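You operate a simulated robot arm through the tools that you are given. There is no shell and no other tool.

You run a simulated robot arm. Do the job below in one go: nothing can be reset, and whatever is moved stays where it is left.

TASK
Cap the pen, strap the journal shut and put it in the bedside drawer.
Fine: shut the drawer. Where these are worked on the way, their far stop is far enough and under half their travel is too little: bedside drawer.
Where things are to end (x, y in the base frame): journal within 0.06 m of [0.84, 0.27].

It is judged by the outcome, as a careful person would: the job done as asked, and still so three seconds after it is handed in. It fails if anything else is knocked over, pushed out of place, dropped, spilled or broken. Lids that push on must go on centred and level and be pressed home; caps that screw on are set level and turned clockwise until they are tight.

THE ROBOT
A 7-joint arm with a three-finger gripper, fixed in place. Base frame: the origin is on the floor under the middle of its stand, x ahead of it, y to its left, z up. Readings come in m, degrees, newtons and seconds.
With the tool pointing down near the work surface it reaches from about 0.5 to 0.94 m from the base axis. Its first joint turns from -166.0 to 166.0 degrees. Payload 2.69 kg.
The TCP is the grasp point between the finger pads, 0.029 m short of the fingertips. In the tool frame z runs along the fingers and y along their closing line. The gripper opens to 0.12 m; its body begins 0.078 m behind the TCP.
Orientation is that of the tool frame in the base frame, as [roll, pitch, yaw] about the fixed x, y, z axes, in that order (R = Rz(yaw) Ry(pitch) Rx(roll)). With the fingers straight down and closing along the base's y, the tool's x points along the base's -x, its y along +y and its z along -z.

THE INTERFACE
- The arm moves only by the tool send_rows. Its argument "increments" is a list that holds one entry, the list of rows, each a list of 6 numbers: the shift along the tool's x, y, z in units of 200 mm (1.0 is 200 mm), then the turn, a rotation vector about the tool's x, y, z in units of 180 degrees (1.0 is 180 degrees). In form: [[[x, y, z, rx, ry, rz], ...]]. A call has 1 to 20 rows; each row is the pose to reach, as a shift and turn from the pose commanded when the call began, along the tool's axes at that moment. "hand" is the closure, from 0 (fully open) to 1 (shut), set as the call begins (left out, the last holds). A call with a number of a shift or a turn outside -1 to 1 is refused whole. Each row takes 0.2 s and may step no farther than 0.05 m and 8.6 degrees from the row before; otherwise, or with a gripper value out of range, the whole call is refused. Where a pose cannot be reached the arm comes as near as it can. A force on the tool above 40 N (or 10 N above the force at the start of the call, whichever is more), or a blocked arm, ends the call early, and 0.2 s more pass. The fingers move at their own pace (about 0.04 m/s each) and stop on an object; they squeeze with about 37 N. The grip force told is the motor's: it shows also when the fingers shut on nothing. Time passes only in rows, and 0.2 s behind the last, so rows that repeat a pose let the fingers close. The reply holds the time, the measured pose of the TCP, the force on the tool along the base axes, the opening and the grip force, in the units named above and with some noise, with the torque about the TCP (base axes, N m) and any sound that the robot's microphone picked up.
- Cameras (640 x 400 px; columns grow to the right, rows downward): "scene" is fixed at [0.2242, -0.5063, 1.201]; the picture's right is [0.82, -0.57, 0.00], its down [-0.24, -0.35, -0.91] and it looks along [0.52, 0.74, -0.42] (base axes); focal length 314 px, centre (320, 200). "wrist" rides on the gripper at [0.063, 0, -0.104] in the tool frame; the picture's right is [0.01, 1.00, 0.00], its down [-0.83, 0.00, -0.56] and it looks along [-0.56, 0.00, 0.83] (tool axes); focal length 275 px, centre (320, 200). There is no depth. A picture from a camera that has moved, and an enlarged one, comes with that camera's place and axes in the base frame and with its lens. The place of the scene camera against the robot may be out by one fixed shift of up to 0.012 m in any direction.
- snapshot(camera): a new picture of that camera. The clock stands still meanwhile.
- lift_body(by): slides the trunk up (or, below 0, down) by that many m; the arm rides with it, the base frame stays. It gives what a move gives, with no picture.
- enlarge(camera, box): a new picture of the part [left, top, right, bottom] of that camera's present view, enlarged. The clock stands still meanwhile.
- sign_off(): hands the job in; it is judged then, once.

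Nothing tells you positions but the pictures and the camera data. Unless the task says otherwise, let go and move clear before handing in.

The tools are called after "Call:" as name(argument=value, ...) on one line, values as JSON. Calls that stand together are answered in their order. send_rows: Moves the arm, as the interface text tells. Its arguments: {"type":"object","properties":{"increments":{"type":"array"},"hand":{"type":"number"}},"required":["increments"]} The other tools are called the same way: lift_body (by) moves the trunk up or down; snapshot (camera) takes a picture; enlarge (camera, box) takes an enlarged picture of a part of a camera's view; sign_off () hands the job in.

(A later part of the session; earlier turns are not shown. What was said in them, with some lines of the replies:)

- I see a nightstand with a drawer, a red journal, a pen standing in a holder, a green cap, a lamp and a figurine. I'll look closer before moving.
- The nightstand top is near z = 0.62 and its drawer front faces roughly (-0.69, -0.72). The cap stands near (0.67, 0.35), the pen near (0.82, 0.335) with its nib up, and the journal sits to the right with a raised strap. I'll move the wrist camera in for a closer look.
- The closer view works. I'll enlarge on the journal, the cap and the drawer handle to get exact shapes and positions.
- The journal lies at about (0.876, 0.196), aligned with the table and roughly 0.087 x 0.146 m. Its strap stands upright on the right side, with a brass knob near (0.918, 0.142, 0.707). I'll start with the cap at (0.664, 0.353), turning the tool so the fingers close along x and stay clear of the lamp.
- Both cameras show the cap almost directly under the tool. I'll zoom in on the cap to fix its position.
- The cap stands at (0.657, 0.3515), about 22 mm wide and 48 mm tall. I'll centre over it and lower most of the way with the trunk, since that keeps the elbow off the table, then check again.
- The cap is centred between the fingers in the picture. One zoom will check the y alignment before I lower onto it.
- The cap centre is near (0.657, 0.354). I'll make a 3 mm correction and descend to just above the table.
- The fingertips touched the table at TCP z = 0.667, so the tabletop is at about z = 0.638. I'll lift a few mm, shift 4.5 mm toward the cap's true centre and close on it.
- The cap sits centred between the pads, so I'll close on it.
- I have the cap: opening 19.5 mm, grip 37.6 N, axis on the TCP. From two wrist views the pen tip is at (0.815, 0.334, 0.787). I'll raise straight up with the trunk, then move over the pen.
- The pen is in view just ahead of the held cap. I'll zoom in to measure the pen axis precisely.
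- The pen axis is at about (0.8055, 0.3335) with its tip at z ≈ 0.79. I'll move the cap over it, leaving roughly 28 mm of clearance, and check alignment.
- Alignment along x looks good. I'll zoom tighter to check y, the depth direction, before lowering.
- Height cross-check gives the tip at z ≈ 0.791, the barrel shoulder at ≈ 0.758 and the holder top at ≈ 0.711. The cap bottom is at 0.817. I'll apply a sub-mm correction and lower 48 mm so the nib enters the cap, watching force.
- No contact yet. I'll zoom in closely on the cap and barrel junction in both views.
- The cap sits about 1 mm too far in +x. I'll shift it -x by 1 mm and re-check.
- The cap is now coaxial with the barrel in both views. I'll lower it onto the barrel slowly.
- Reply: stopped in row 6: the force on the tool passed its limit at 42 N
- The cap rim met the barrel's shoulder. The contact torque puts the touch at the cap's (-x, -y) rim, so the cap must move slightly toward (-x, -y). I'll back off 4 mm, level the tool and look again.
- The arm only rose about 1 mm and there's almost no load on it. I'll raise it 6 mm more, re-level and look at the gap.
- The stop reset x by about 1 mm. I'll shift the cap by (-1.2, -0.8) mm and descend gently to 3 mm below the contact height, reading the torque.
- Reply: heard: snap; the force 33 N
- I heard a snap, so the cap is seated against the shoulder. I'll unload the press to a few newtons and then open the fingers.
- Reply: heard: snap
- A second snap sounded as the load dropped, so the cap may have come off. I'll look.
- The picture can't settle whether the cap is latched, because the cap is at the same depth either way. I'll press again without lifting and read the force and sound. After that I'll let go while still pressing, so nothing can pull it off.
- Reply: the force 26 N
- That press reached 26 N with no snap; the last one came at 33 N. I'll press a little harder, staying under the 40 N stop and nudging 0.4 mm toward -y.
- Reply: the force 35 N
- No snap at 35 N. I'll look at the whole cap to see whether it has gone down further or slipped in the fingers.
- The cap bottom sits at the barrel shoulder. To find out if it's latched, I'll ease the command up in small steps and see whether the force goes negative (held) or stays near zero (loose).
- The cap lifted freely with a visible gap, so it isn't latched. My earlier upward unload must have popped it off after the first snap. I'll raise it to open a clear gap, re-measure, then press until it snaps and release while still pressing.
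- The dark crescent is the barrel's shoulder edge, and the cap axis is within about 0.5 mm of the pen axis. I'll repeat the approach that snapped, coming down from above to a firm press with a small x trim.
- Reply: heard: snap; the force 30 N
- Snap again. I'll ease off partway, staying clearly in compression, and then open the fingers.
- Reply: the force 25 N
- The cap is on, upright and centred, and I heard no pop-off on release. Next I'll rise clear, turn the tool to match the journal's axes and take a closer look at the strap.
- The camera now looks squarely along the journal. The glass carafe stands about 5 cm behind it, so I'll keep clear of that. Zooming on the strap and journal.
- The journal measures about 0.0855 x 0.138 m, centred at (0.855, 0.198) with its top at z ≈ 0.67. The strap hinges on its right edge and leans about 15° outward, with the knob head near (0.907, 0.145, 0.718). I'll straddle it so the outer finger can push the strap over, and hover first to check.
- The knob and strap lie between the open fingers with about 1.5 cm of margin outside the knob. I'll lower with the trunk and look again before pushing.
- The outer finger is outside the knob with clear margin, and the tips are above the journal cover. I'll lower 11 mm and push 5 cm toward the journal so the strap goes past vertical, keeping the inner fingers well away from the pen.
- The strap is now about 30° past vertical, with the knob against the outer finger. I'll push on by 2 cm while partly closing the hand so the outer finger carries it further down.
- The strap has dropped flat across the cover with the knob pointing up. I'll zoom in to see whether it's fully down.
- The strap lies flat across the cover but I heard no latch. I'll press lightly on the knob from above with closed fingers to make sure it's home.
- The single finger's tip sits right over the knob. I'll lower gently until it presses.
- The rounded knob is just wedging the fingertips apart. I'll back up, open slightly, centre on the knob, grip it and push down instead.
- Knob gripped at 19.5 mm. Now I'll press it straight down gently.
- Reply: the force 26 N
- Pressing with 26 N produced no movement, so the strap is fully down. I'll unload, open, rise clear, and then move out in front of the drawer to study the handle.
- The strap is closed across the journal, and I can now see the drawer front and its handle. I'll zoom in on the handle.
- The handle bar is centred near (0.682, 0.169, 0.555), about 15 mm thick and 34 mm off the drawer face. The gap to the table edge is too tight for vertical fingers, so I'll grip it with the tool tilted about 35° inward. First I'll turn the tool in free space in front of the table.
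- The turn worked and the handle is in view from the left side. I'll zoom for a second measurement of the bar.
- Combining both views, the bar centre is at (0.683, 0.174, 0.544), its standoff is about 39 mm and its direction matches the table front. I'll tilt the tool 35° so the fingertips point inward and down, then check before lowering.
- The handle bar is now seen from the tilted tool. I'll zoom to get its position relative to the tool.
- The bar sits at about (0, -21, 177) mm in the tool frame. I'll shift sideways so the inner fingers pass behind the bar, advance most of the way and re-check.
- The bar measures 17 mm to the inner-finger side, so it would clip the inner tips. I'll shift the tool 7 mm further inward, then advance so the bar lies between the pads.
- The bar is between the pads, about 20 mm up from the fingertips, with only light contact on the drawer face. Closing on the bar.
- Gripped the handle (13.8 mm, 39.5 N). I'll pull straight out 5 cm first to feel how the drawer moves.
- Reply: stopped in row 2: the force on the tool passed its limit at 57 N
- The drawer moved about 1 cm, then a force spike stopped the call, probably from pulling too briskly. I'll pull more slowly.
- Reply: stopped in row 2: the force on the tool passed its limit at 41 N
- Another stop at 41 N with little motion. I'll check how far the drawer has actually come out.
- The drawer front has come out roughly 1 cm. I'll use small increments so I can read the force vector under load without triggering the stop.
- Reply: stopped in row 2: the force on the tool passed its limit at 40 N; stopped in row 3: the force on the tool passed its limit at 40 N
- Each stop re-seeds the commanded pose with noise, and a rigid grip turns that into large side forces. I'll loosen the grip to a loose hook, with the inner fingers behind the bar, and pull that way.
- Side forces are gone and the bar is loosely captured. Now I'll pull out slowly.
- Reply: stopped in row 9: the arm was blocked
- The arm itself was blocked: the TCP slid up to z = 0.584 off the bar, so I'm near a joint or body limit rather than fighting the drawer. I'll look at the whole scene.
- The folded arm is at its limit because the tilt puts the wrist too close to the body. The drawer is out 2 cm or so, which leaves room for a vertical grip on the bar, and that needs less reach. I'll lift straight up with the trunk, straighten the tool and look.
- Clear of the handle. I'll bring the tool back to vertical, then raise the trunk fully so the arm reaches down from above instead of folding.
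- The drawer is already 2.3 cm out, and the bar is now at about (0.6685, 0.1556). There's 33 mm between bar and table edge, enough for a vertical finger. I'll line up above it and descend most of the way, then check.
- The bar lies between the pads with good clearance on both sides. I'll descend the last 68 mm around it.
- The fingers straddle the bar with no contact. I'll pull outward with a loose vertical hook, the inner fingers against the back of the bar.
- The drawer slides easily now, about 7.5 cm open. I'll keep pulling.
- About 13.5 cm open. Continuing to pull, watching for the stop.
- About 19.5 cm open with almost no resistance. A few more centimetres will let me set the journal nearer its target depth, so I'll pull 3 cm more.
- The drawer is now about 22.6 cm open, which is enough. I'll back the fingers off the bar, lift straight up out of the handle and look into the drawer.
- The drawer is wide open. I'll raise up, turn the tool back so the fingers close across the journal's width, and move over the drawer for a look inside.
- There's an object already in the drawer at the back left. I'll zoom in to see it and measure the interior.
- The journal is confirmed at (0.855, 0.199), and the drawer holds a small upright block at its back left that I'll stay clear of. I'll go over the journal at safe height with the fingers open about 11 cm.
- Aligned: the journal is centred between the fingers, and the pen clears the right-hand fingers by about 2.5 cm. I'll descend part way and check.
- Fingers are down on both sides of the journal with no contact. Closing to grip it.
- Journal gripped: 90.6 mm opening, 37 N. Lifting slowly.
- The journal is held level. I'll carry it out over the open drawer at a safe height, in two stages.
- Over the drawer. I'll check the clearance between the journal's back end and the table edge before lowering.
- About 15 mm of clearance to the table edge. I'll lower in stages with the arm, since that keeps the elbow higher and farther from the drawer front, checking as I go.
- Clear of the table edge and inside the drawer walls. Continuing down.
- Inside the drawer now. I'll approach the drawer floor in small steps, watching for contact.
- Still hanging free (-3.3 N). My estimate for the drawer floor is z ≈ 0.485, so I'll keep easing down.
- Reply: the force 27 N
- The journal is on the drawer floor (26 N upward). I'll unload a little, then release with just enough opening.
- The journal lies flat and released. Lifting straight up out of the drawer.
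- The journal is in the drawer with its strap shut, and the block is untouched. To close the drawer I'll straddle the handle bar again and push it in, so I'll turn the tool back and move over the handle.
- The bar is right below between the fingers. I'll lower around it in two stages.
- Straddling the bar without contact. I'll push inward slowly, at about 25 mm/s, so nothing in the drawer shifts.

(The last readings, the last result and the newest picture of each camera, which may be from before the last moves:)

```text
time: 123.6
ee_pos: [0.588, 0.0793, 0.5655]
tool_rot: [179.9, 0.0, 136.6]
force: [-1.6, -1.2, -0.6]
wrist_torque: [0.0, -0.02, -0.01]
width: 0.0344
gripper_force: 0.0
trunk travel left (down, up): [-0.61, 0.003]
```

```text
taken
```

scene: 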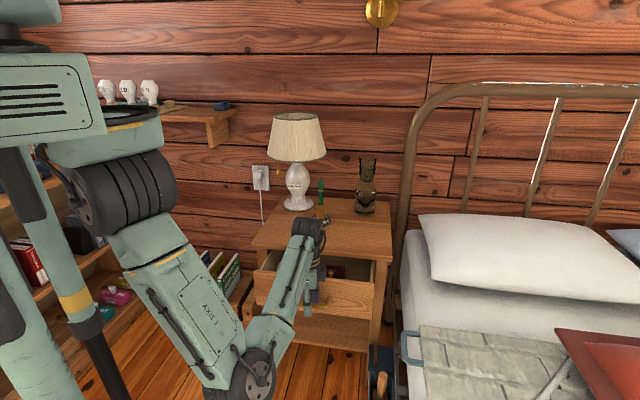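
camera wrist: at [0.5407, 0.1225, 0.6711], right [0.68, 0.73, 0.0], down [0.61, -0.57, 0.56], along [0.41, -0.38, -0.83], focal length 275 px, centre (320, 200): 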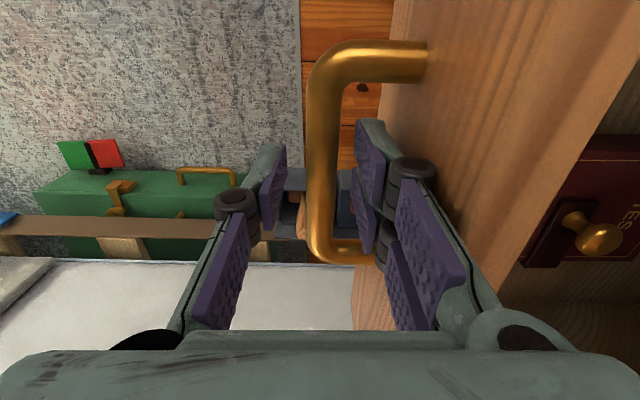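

The drawer is moving in smoothly, about 14 cm still open, and the journal rides along with it. Continuing.

Call:
send_rows(increments=[[[0, 0.02, 0, 0, 0, 0], [0, 0.04, 0, 0, 0, 0], [0, 0.06, 0, 0, 0, 0], [0, 0.085, 0, 0, 0, 0], [0, 0.11, 0, 0, 0, 0], [0, 0.135, 0, 0, 0, 0], [0, 0.16, 0, 0, 0, 0], [0, 0.185, 0, 0, 0, 0], [0, 0.21, 0, 0, 0, 0], [0, 0.235, 0, 0, 0, 0], [0, 0.26, 0, 0, 0, 0], [0, 0.285, 0, 0, 0, 0], [0, 0.31, 0, 0, 0, 0], [0, 0.335, 0, 0, 0, 0], [0, 0.36, 0, 0, 0, 0], [0, 0.38, 0, 0, 0, 0], [0, 0.4, 0, 0, 0, 0], [0, 0.41, 0, 0, 0, 0], [0, 0.41, 0, 0, 0, 0]]])

Call:
snapshot(camera="wrist")

Call:
snapshot(camera="scene")

```text
time: 127.6
ee_pos: [0.6427, 0.1384, 0.5649]
tool_rot: [179.9, 0.0, 136.5]
force: [-1.1, -1.8, 0.4]
wrist_torque: [0.04, -0.04, -0.07]
width: 0.0348
gripper_force: 0.0
trunk travel left (down, up): [-0.61, 0.003]
```

```text
taken
camera wrist: at [0.5967, 0.1822, 0.6709], right [0.68, 0.73, 0.0], down [0.61, -0.57, 0.56], along [0.41, -0.38, -0.83], focal length 275 px, centre (320, 200)
```

wrist: 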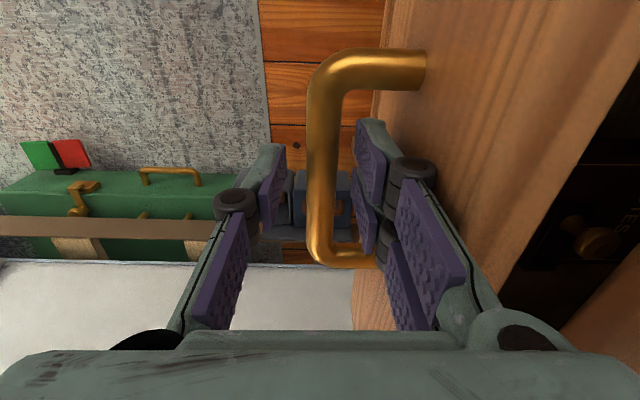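

```text
taken
```

scene: 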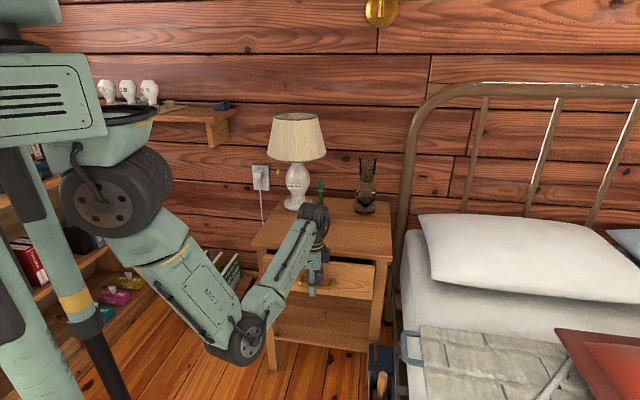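

About 5 cm left. For the last part the inner fingers won't fit under the table edge, so I'll lift out, close the fingers and push the bar from outside.

Call:
send_rows(increments=[[[0, -0.02, 0, 0, 0, 0], [0, -0.02, -0.1, 0, 0, 0], [0, -0.02, -0.25, 0, 0, 0], [0, -0.02, -0.4, 0, 0, 0], [0, -0.02, -0.55, 0, 0, 0], [0, -0.1, -0.6, 0, 0, 0], [0, -0.2, -0.6, 0, 0, 0], [0, -0.26, -0.6, 0, 0, 0], [0, -0.26, -0.6, 0, 0, 0]]])

Call:
send_rows(increments=[[[0, 0, 0, 0, 0, 0], [0, 0, 0, 0, 0, 0], [0, 0, 0, 0, 0, 0]]], hand=1)

Call:
snapshot(camera="wrist")

Call:
snapshot(camera="scene")

```text
time: 129.6
ee_pos: [0.6079, 0.1012, 0.6836]
tool_rot: [179.9, 0.0, 136.5]
force: [-0.5, -0.5, 0.2]
wrist_torque: [0.0, 0.01, -0.02]
width: 0.036
gripper_force: 0.0
trunk travel left (down, up): [-0.61, 0.003]
```

```text
time: 130.4
ee_pos: [0.6084, 0.1022, 0.6849]
tool_rot: [179.9, -0.1, 136.4]
force: [-0.5, -0.3, -0.1]
wrist_torque: [0.01, 0.0, 0.03]
width: 0.0
gripper_force: 19.4
trunk travel left (down, up): [-0.61, 0.003]
```

```text
taken
camera wrist: at [0.561, 0.1441, 0.7908], right [0.68, 0.73, 0.0], down [0.61, -0.57, 0.56], along [0.41, -0.38, -0.83], focal length 275 px, centre (320, 200)
```

wrist: 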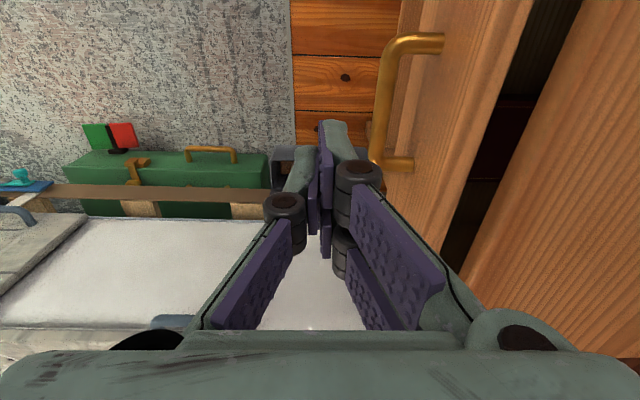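

```text
taken
```

scene: 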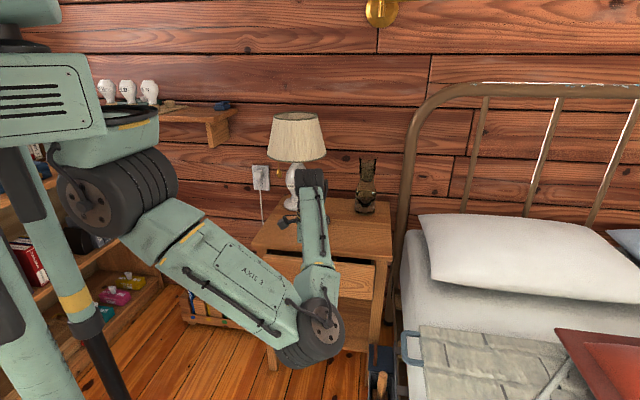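

The closed fingers are about 26 mm outside the bar. I'll lower to bar height and push in slowly.

Call:
send_rows(increments=[[[0, 0, 0.1, 0, 0, 0], [0, 0, 0.22, 0, 0, 0], [0, 0, 0.34, 0, 0, 0], [0, 0, 0.46, 0, 0, 0], [0, 0, 0.55, 0, 0, 0], [0, 0, 0.585, 0, 0, 0], [0, 0, 0.585, 0, 0, 0]]])

Call:
snapshot(camera="wrist")

Call:
enlarge(camera="scene", box=[240, 200, 400, 330])

```text
time: 132.0
ee_pos: [0.6083, 0.1015, 0.5689]
tool_rot: [180.0, 0.0, 136.6]
force: [-0.1, 0.3, 0.1]
wrist_torque: [0.0, 0.02, -0.02]
width: 0.0001
gripper_force: 28.6
trunk travel left (down, up): [-0.61, 0.003]
```

```text
taken
camera wrist: at [0.5614, 0.1441, 0.6741], right [0.68, 0.73, 0.0], down [0.61, -0.57, 0.56], along [0.41, -0.38, -0.83], focal length 275 px, centre (320, 200)
```

wrist: 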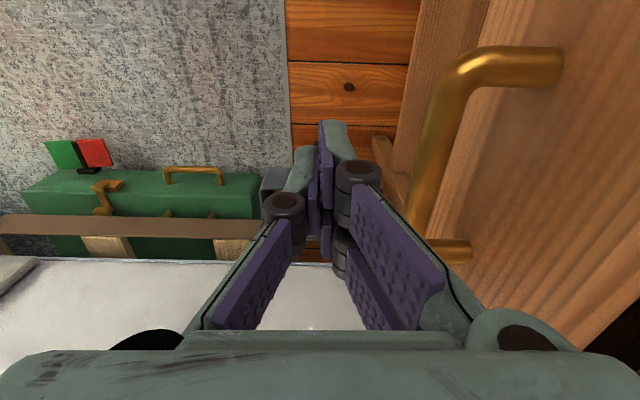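

```text
3.08 times, centred on (320, 265) of scene
camera zoom: at [0.2242, -0.5063, 1.201], right [0.82, -0.57, 0.0], down [-0.24, -0.35, -0.91], along [0.52, 0.74, -0.42], focal length 966 px, centre (320, 0)
```

zoom: 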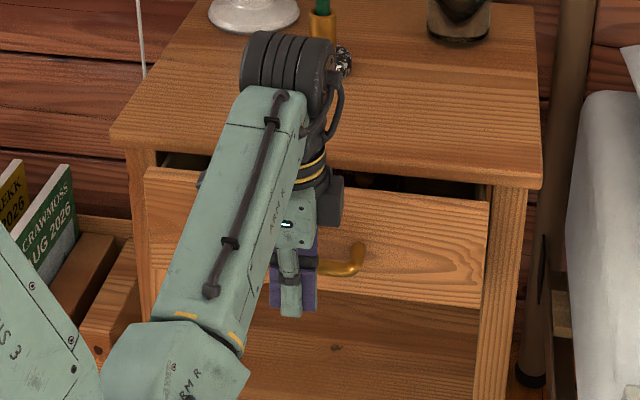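

To keep the finger links clear of the table edge at the end of the stroke, I'll tilt the tool 12° with tips inward, then push in.

Call:
send_rows(increments=[[[0, 0, 0, -0.033, 0, 0], [0, 0, 0, -0.0667, 0, 0], [0, 0, 0, -0.0667, 0, 0]]])

Call:
send_rows(increments=[[[0, 0.0245, 0.0052, 0, 0, 0], [0, 0.049, 0.0104, 0, 0, 0], [0, 0.0734, 0.0156, 0, 0, 0], [0, 0.0978, 0.0208, 0, 0, 0], [0, 0.1223, 0.026, 0, 0, 0], [0, 0.1467, 0.0312, 0, 0, 0], [0, 0.1712, 0.0364, 0, 0, 0], [0, 0.1956, 0.0416, 0, 0, 0], [0, 0.22, 0.0468, 0, 0, 0], [0, 0.2445, 0.052, 0, 0, 0], [0, 0.269, 0.0572, 0, 0, 0], [0, 0.269, 0.0572, 0, 0, 0]]])

Call:
snapshot(camera="wrist")

Call:
enlarge(camera="scene", box=[240, 200, 400, 330])

```text
time: 132.8
ee_pos: [0.6079, 0.1014, 0.5674]
tool_rot: [167.8, 0.0, 136.6]
force: [-0.1, 0.4, 0.1]
wrist_torque: [0.0, -0.01, -0.02]
width: 0.0
gripper_force: 28.4
trunk travel left (down, up): [-0.61, 0.003]
```

```text
time: 135.4
ee_pos: [0.6451, 0.1418, 0.5677]
tool_rot: [167.8, -0.1, 136.7]
force: [-0.4, 0.4, -0.3]
wrist_torque: [-0.05, 0.05, -0.05]
width: 0.0
gripper_force: 29.2
trunk travel left (down, up): [-0.61, 0.003]
```

```text
taken
camera wrist: at [0.584, 0.1691, 0.6718], right [0.67, 0.71, 0.21], down [0.53, -0.65, 0.54], along [0.53, -0.25, -0.81], focal length 275 px, centre (320, 200)
```

wrist: 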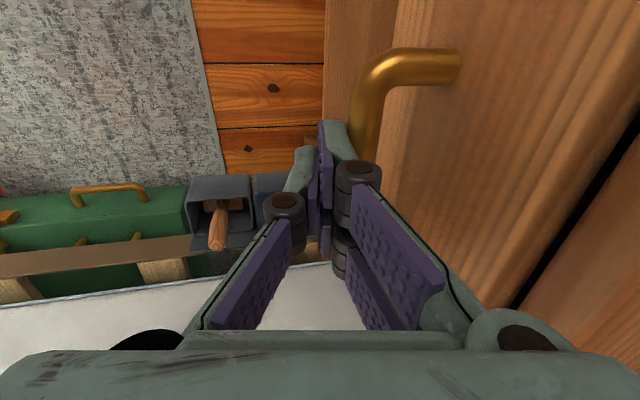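

```text
3.08 times, centred on (320, 265) of scene
camera zoom: at [0.2242, -0.5063, 1.201], right [0.82, -0.57, 0.0], down [-0.24, -0.35, -0.91], along [0.52, 0.74, -0.42], focal length 966 px, centre (320, 0)
```

zoom: 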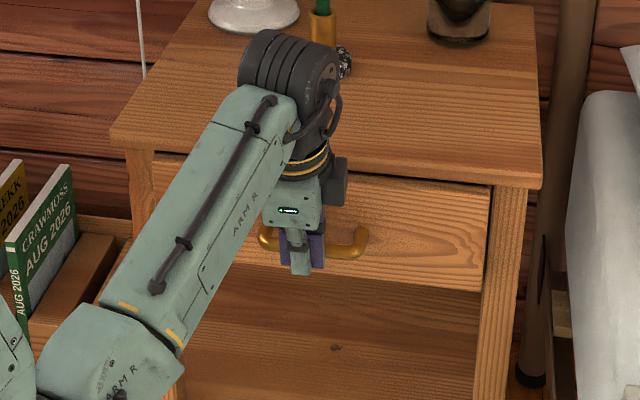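

About 2 cm left. Pushing the rest in gently.

Call:
send_rows(increments=[[[0, 0.0196, 0.0042, 0, 0, 0], [0, 0.0391, 0.0083, 0, 0, 0], [0, 0.0587, 0.0125, 0, 0, 0], [0, 0.0782, 0.0166, 0, 0, 0], [0, 0.0978, 0.0208, 0, 0, 0], [0, 0.0978, 0.0208, 0, 0, 0]]])

Call:
enlarge(camera="scene", box=[240, 200, 400, 330])

Call:
snapshot(camera="wrist")

```text
time: 136.8
ee_pos: [0.6603, 0.1568, 0.5687]
tool_rot: [168.0, 0.0, 136.5]
force: [-1.7, -0.9, -1.2]
wrist_torque: [-0.04, 0.05, -0.06]
width: 0.0
gripper_force: 29.1
trunk travel left (down, up): [-0.61, 0.003]
```

```text
3.08 times, centred on (320, 265) of scene
camera zoom: at [0.2242, -0.5063, 1.201], right [0.82, -0.57, 0.0], down [-0.24, -0.35, -0.91], along [0.52, 0.74, -0.42], focal length 966 px, centre (320, 0)
```

zoom: 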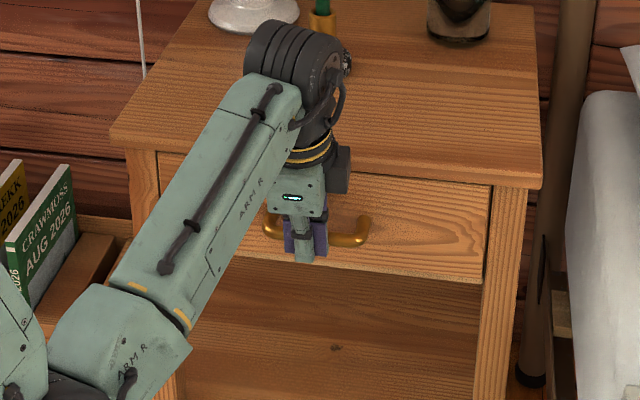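

```text
taken
camera wrist: at [0.5978, 0.1829, 0.6715], right [0.67, 0.71, 0.21], down [0.53, -0.65, 0.54], along [0.53, -0.25, -0.81], focal length 275 px, centre (320, 200)
```

wrist: 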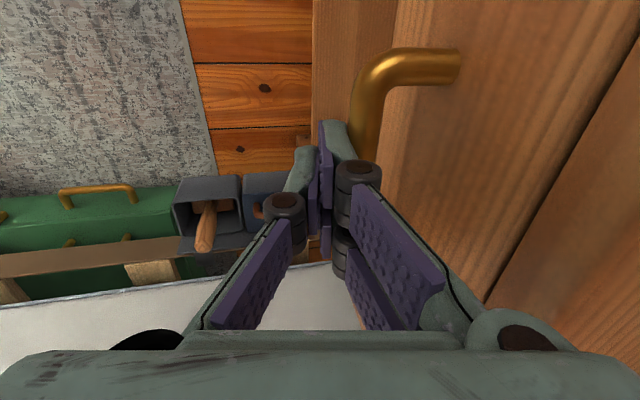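

Call:
send_rows(increments=[[[0, 0.0147, 0.0031, 0, 0, 0], [0, 0.0293, 0.0062, 0, 0, 0], [0, 0.044, 0.0094, 0, 0, 0], [0, 0.044, 0.0094, 0, 0, 0]]])

Call:
enlarge(camera="scene", box=[240, 200, 400, 330])

```text
time: 137.5
ee_pos: [0.6629, 0.1573, 0.5664]
tool_rot: [168.7, -0.2, 136.2]
force: [-5.4, -4.4, 0.6]
wrist_torque: [-0.13, 0.07, -0.16]
width: 0.0
gripper_force: 28.1
trunk travel left (down, up): [-0.61, 0.003]
stopped in row 3: the force on the tool passed its limit at 45 N (the readings are from after the stop); the commanded pose is now the measured one
```

```text
3.08 times, centred on (320, 265) of scene
camera zoom: at [0.2242, -0.5063, 1.201], right [0.82, -0.57, 0.0], down [-0.24, -0.35, -0.91], along [0.52, 0.74, -0.42], focal length 966 px, centre (320, 0)
```

zoom: 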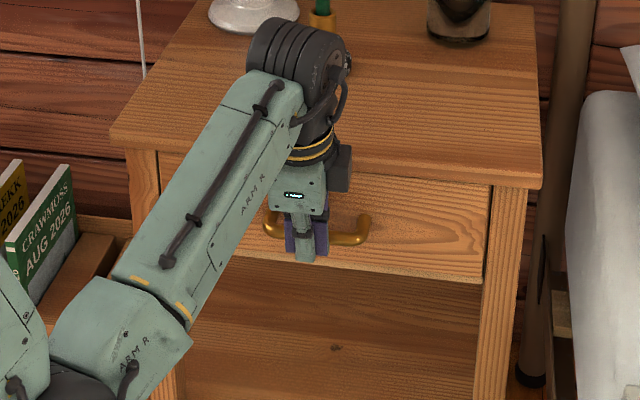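

The drawer has reached its closed stop. I'll back away, rise clear and verify everything.

Call:
send_rows(increments=[[[0, -0.05, -0.0104, 0, 0, 0], [0, -0.12, -0.0255, 0, 0, 0], [0, -0.2, -0.0425, 0, 0, 0], [0, -0.2, -0.12, 0.02, 0, 0], [0, -0.2, -0.22, 0.04, 0, 0], [0, -0.2, -0.34, 0.0628, 0, 0], [0, -0.2, -0.48, 0.0628, 0, 0], [0, -0.2, -0.62, 0.0628, 0, 0], [0, -0.2, -0.75, 0.0628, 0, 0], [0, -0.2, -0.9, 0.0628, 0, 0], [0, -0.2, -0.9, 0.0628, 0, 0]]])

Call:
snapshot(camera="scene")

Call:
snapshot(camera="wrist")

Call:
enlarge(camera="scene", box=[240, 220, 420, 380])

```text
time: 139.9
ee_pos: [0.6105, 0.1045, 0.7379]
tool_rot: [179.9, -0.2, 136.3]
force: [-0.4, 0.2, -0.2]
wrist_torque: [-0.02, -0.01, -0.04]
width: 0.0001
gripper_force: 28.5
out of reach, approached as far as the arm can: row 5, 6
trunk travel left (down, up): [-0.61, 0.003]
```

```text
taken
```

scene: 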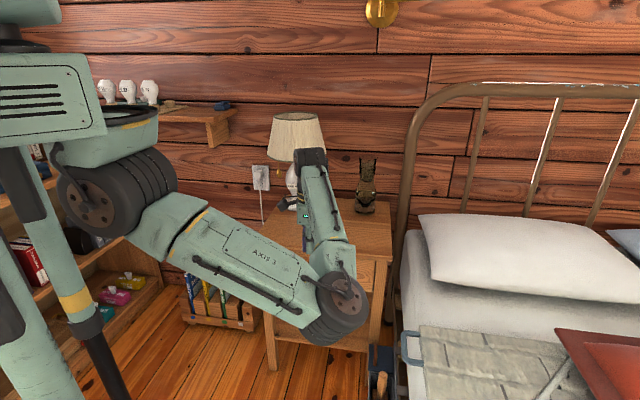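

```text
taken
camera wrist: at [0.564, 0.1467, 0.8424], right [0.69, 0.73, 0.0], down [0.6, -0.57, 0.55], along [0.4, -0.38, -0.83], focal length 275 px, centre (320, 200)
```

wrist: 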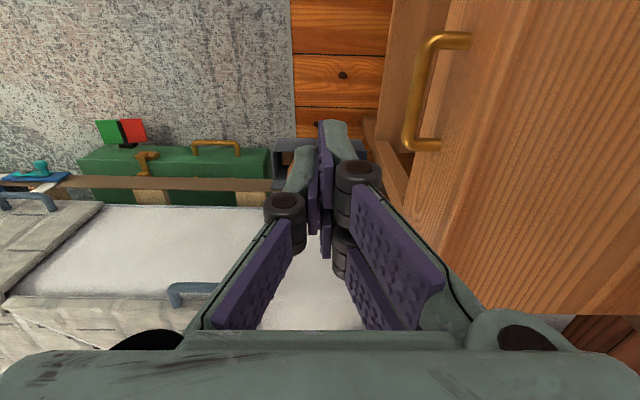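

```text
2.50 times, centred on (330, 300) of scene
camera zoom: at [0.2242, -0.5063, 1.201], right [0.82, -0.57, 0.0], down [-0.24, -0.35, -0.91], along [0.52, 0.74, -0.42], focal length 785 px, centre (295, -50)
```

zoom: 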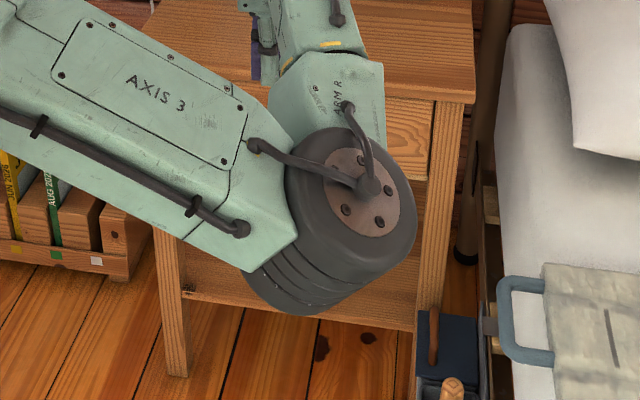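

The arm blocks the view from here. I'll raise it and swing it aside, back toward the start pose, so both cameras can check the result.

Call:
send_rows(increments=[[[0, 0, -0.15, 0, 0, 0], [0, 0, -0.35, 0, 0, 0], [0, 0, -0.55, 0, 0, 0], [0, 0, -0.75, 0, 0, 0], [0, 0, -0.95, 0, 0, 0], [0.1, 0.025, -1.0, 0, 0, 0], [0.25, 0.065, -1.0, 0, 0, 0], [0.4, 0.1, -1.0, 0, 0, 0], [0.55, 0.14, -1.0, 0, 0, 0], [0.7, 0.18, -1.0, 0, 0, 0], [0.85, 0.22, -1.0, 0, 0, 0], [0.91, 0.235, -1.0, 0, 0, 0]]], hand=0.5)

Call:
send_rows(increments=[[[0, 0, -0.15, 0, 0, -0.042], [0, 0, -0.3, 0, 0, -0.084], [0, 0, -0.45, 0, 0, -0.126], [0, 0, -0.55, 0, 0, -0.168], [0, 0, -0.55, 0, 0, -0.21], [0, 0, -0.55, 0, 0, -0.244], [0, 0, -0.55, 0, 0, -0.244]]])

Call:
snapshot(camera="scene")

Call:
snapshot(camera="wrist")

```text
time: 142.5
ee_pos: [0.5113, 0.2636, 0.936]
tool_rot: [179.9, -0.1, 136.4]
force: [0.5, 0.5, 0.4]
wrist_torque: [-0.01, 0.02, -0.01]
width: 0.0599
gripper_force: 0.1
trunk travel left (down, up): [-0.61, 0.003]
```

```text
time: 144.1
ee_pos: [0.5123, 0.2633, 1.0454]
tool_rot: [179.8, 0.0, -179.7]
force: [-1.3, 0.1, -0.1]
wrist_torque: [-0.01, 0.0, 0.0]
width: 0.0599
gripper_force: 0.1
trunk travel left (down, up): [-0.61, 0.003]
```

```text
taken
```

scene: 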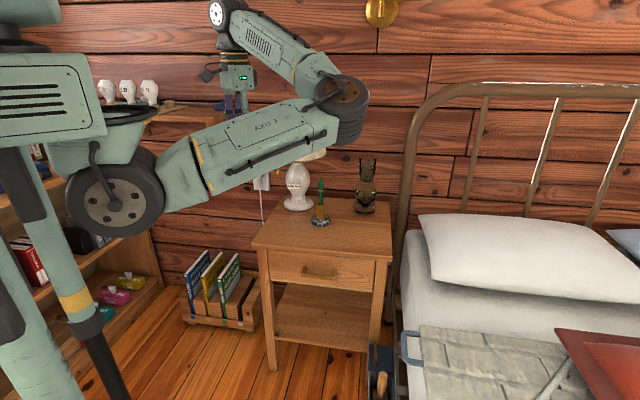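

```text
taken
camera wrist: at [0.4486, 0.2616, 1.1522], right [-0.01, 1.0, 0.0], down [0.83, 0.01, 0.56], along [0.56, 0.01, -0.83], focal length 275 px, centre (320, 200)
```

wrist: 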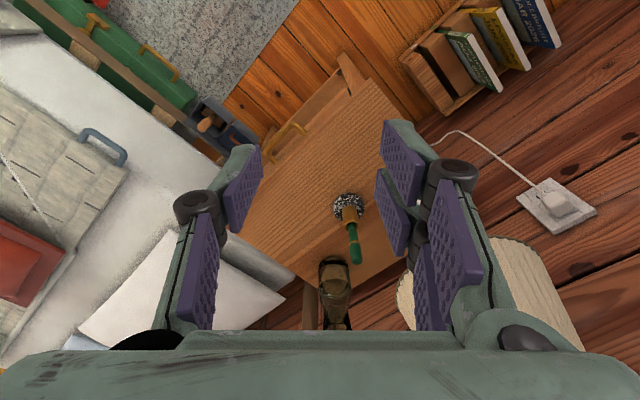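

Call:
enlarge(camera="scene", box=[230, 140, 420, 260])

Call:
enlarge(camera="scene", box=[240, 220, 420, 380])

Call:
enlarge(camera="scene", box=[300, 170, 345, 230])

Call:
enlarge(camera="wrist", box=[320, 180, 380, 280])

```text
3.33 times, centred on (325, 200) of scene
camera zoom: at [0.2242, -0.5063, 1.201], right [0.82, -0.57, 0.0], down [-0.24, -0.35, -0.91], along [0.52, 0.74, -0.42], focal length 1046 px, centre (303, 200)
```

zoom: 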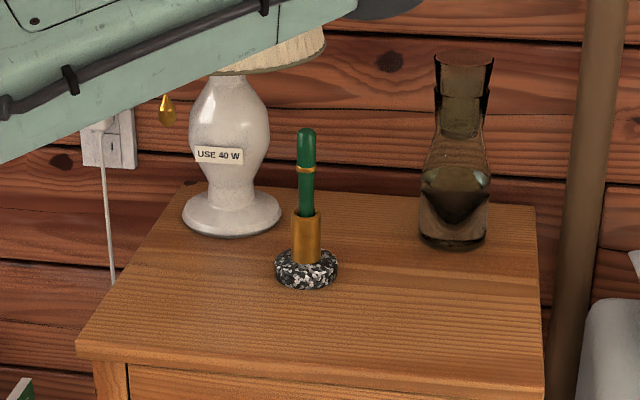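

```text
2.50 times, centred on (330, 300) of scene
camera zoom: at [0.2242, -0.5063, 1.201], right [0.82, -0.57, 0.0], down [-0.24, -0.35, -0.91], along [0.52, 0.74, -0.42], focal length 785 px, centre (295, -50)
```

zoom: 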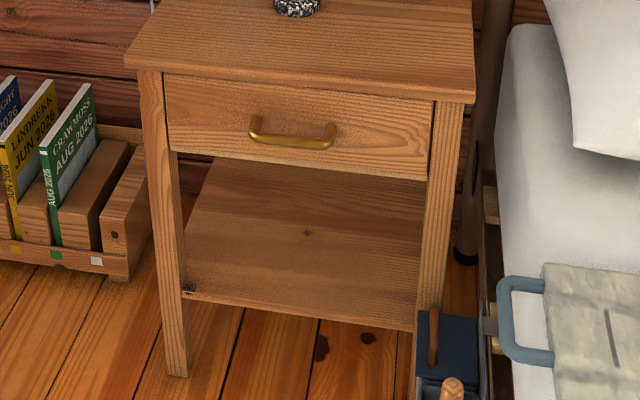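

```text
6.67 times, centred on (322, 200) of scene
camera zoom: at [0.2242, -0.5063, 1.201], right [0.82, -0.57, 0.0], down [-0.24, -0.35, -0.91], along [0.52, 0.74, -0.42], focal length 2093 px, centre (303, 200)
```

zoom: 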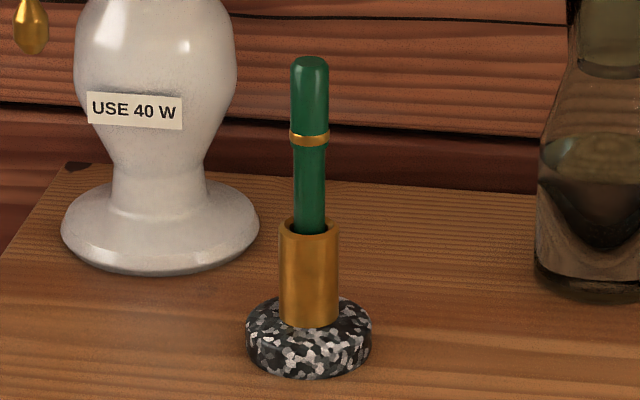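

```text
4.00 times, centred on (350, 230) of wrist
camera zoom: at [0.4486, 0.2616, 1.1522], right [-0.01, 1.0, 0.0], down [0.83, 0.01, 0.56], along [0.56, 0.01, -0.83], focal length 1101 px, centre (200, 80)
```

zoom: 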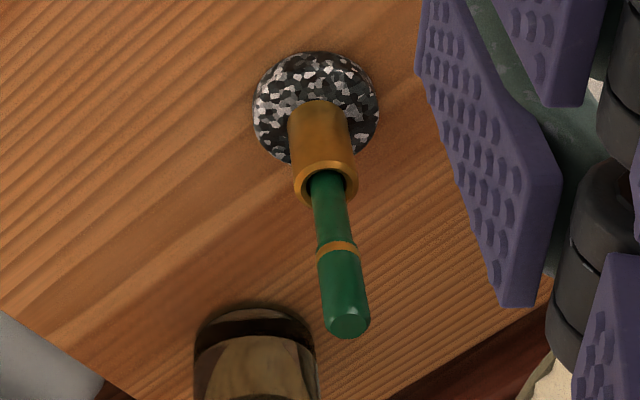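

Everything looks in place. The cap is on the pen and level, the strapped journal is in the drawer at about (0.82, 0.264), and the drawer is shut flush as at the start. The lamp, carafe and the other visible items are where they were, and the arm is clear, so I'm handing in.

Call:
sign_off()

```text
The job is handed in.
```

The job is handed in: the pen is capped, the journal is strapped shut in the bedside drawer, and the drawer is closed.

- **Pen:** The cap snapped on twice. It came loose once when I eased off, so I pressed it on again and let go while still pressing. It looked level and centred in the last pictures.
- **Journal:** The strap lies flat across the cover and didn't move when I pressed on it with about 26 N. I estimate the journal's centre at about (0.82, 0.264), roughly 2 cm from the target. That is worked out from where I set it down and how far the drawer moved, because the closed drawer hides it.
- **Drawer:** I opened it about 22.6 cm and pushed it back to its stop. In the pictures it sits as it did at the start.
- **Other things:** A small upright block was already in the drawer. It was still standing in the last view I had inside, before I closed the drawer. Everything else I could see was where it started.
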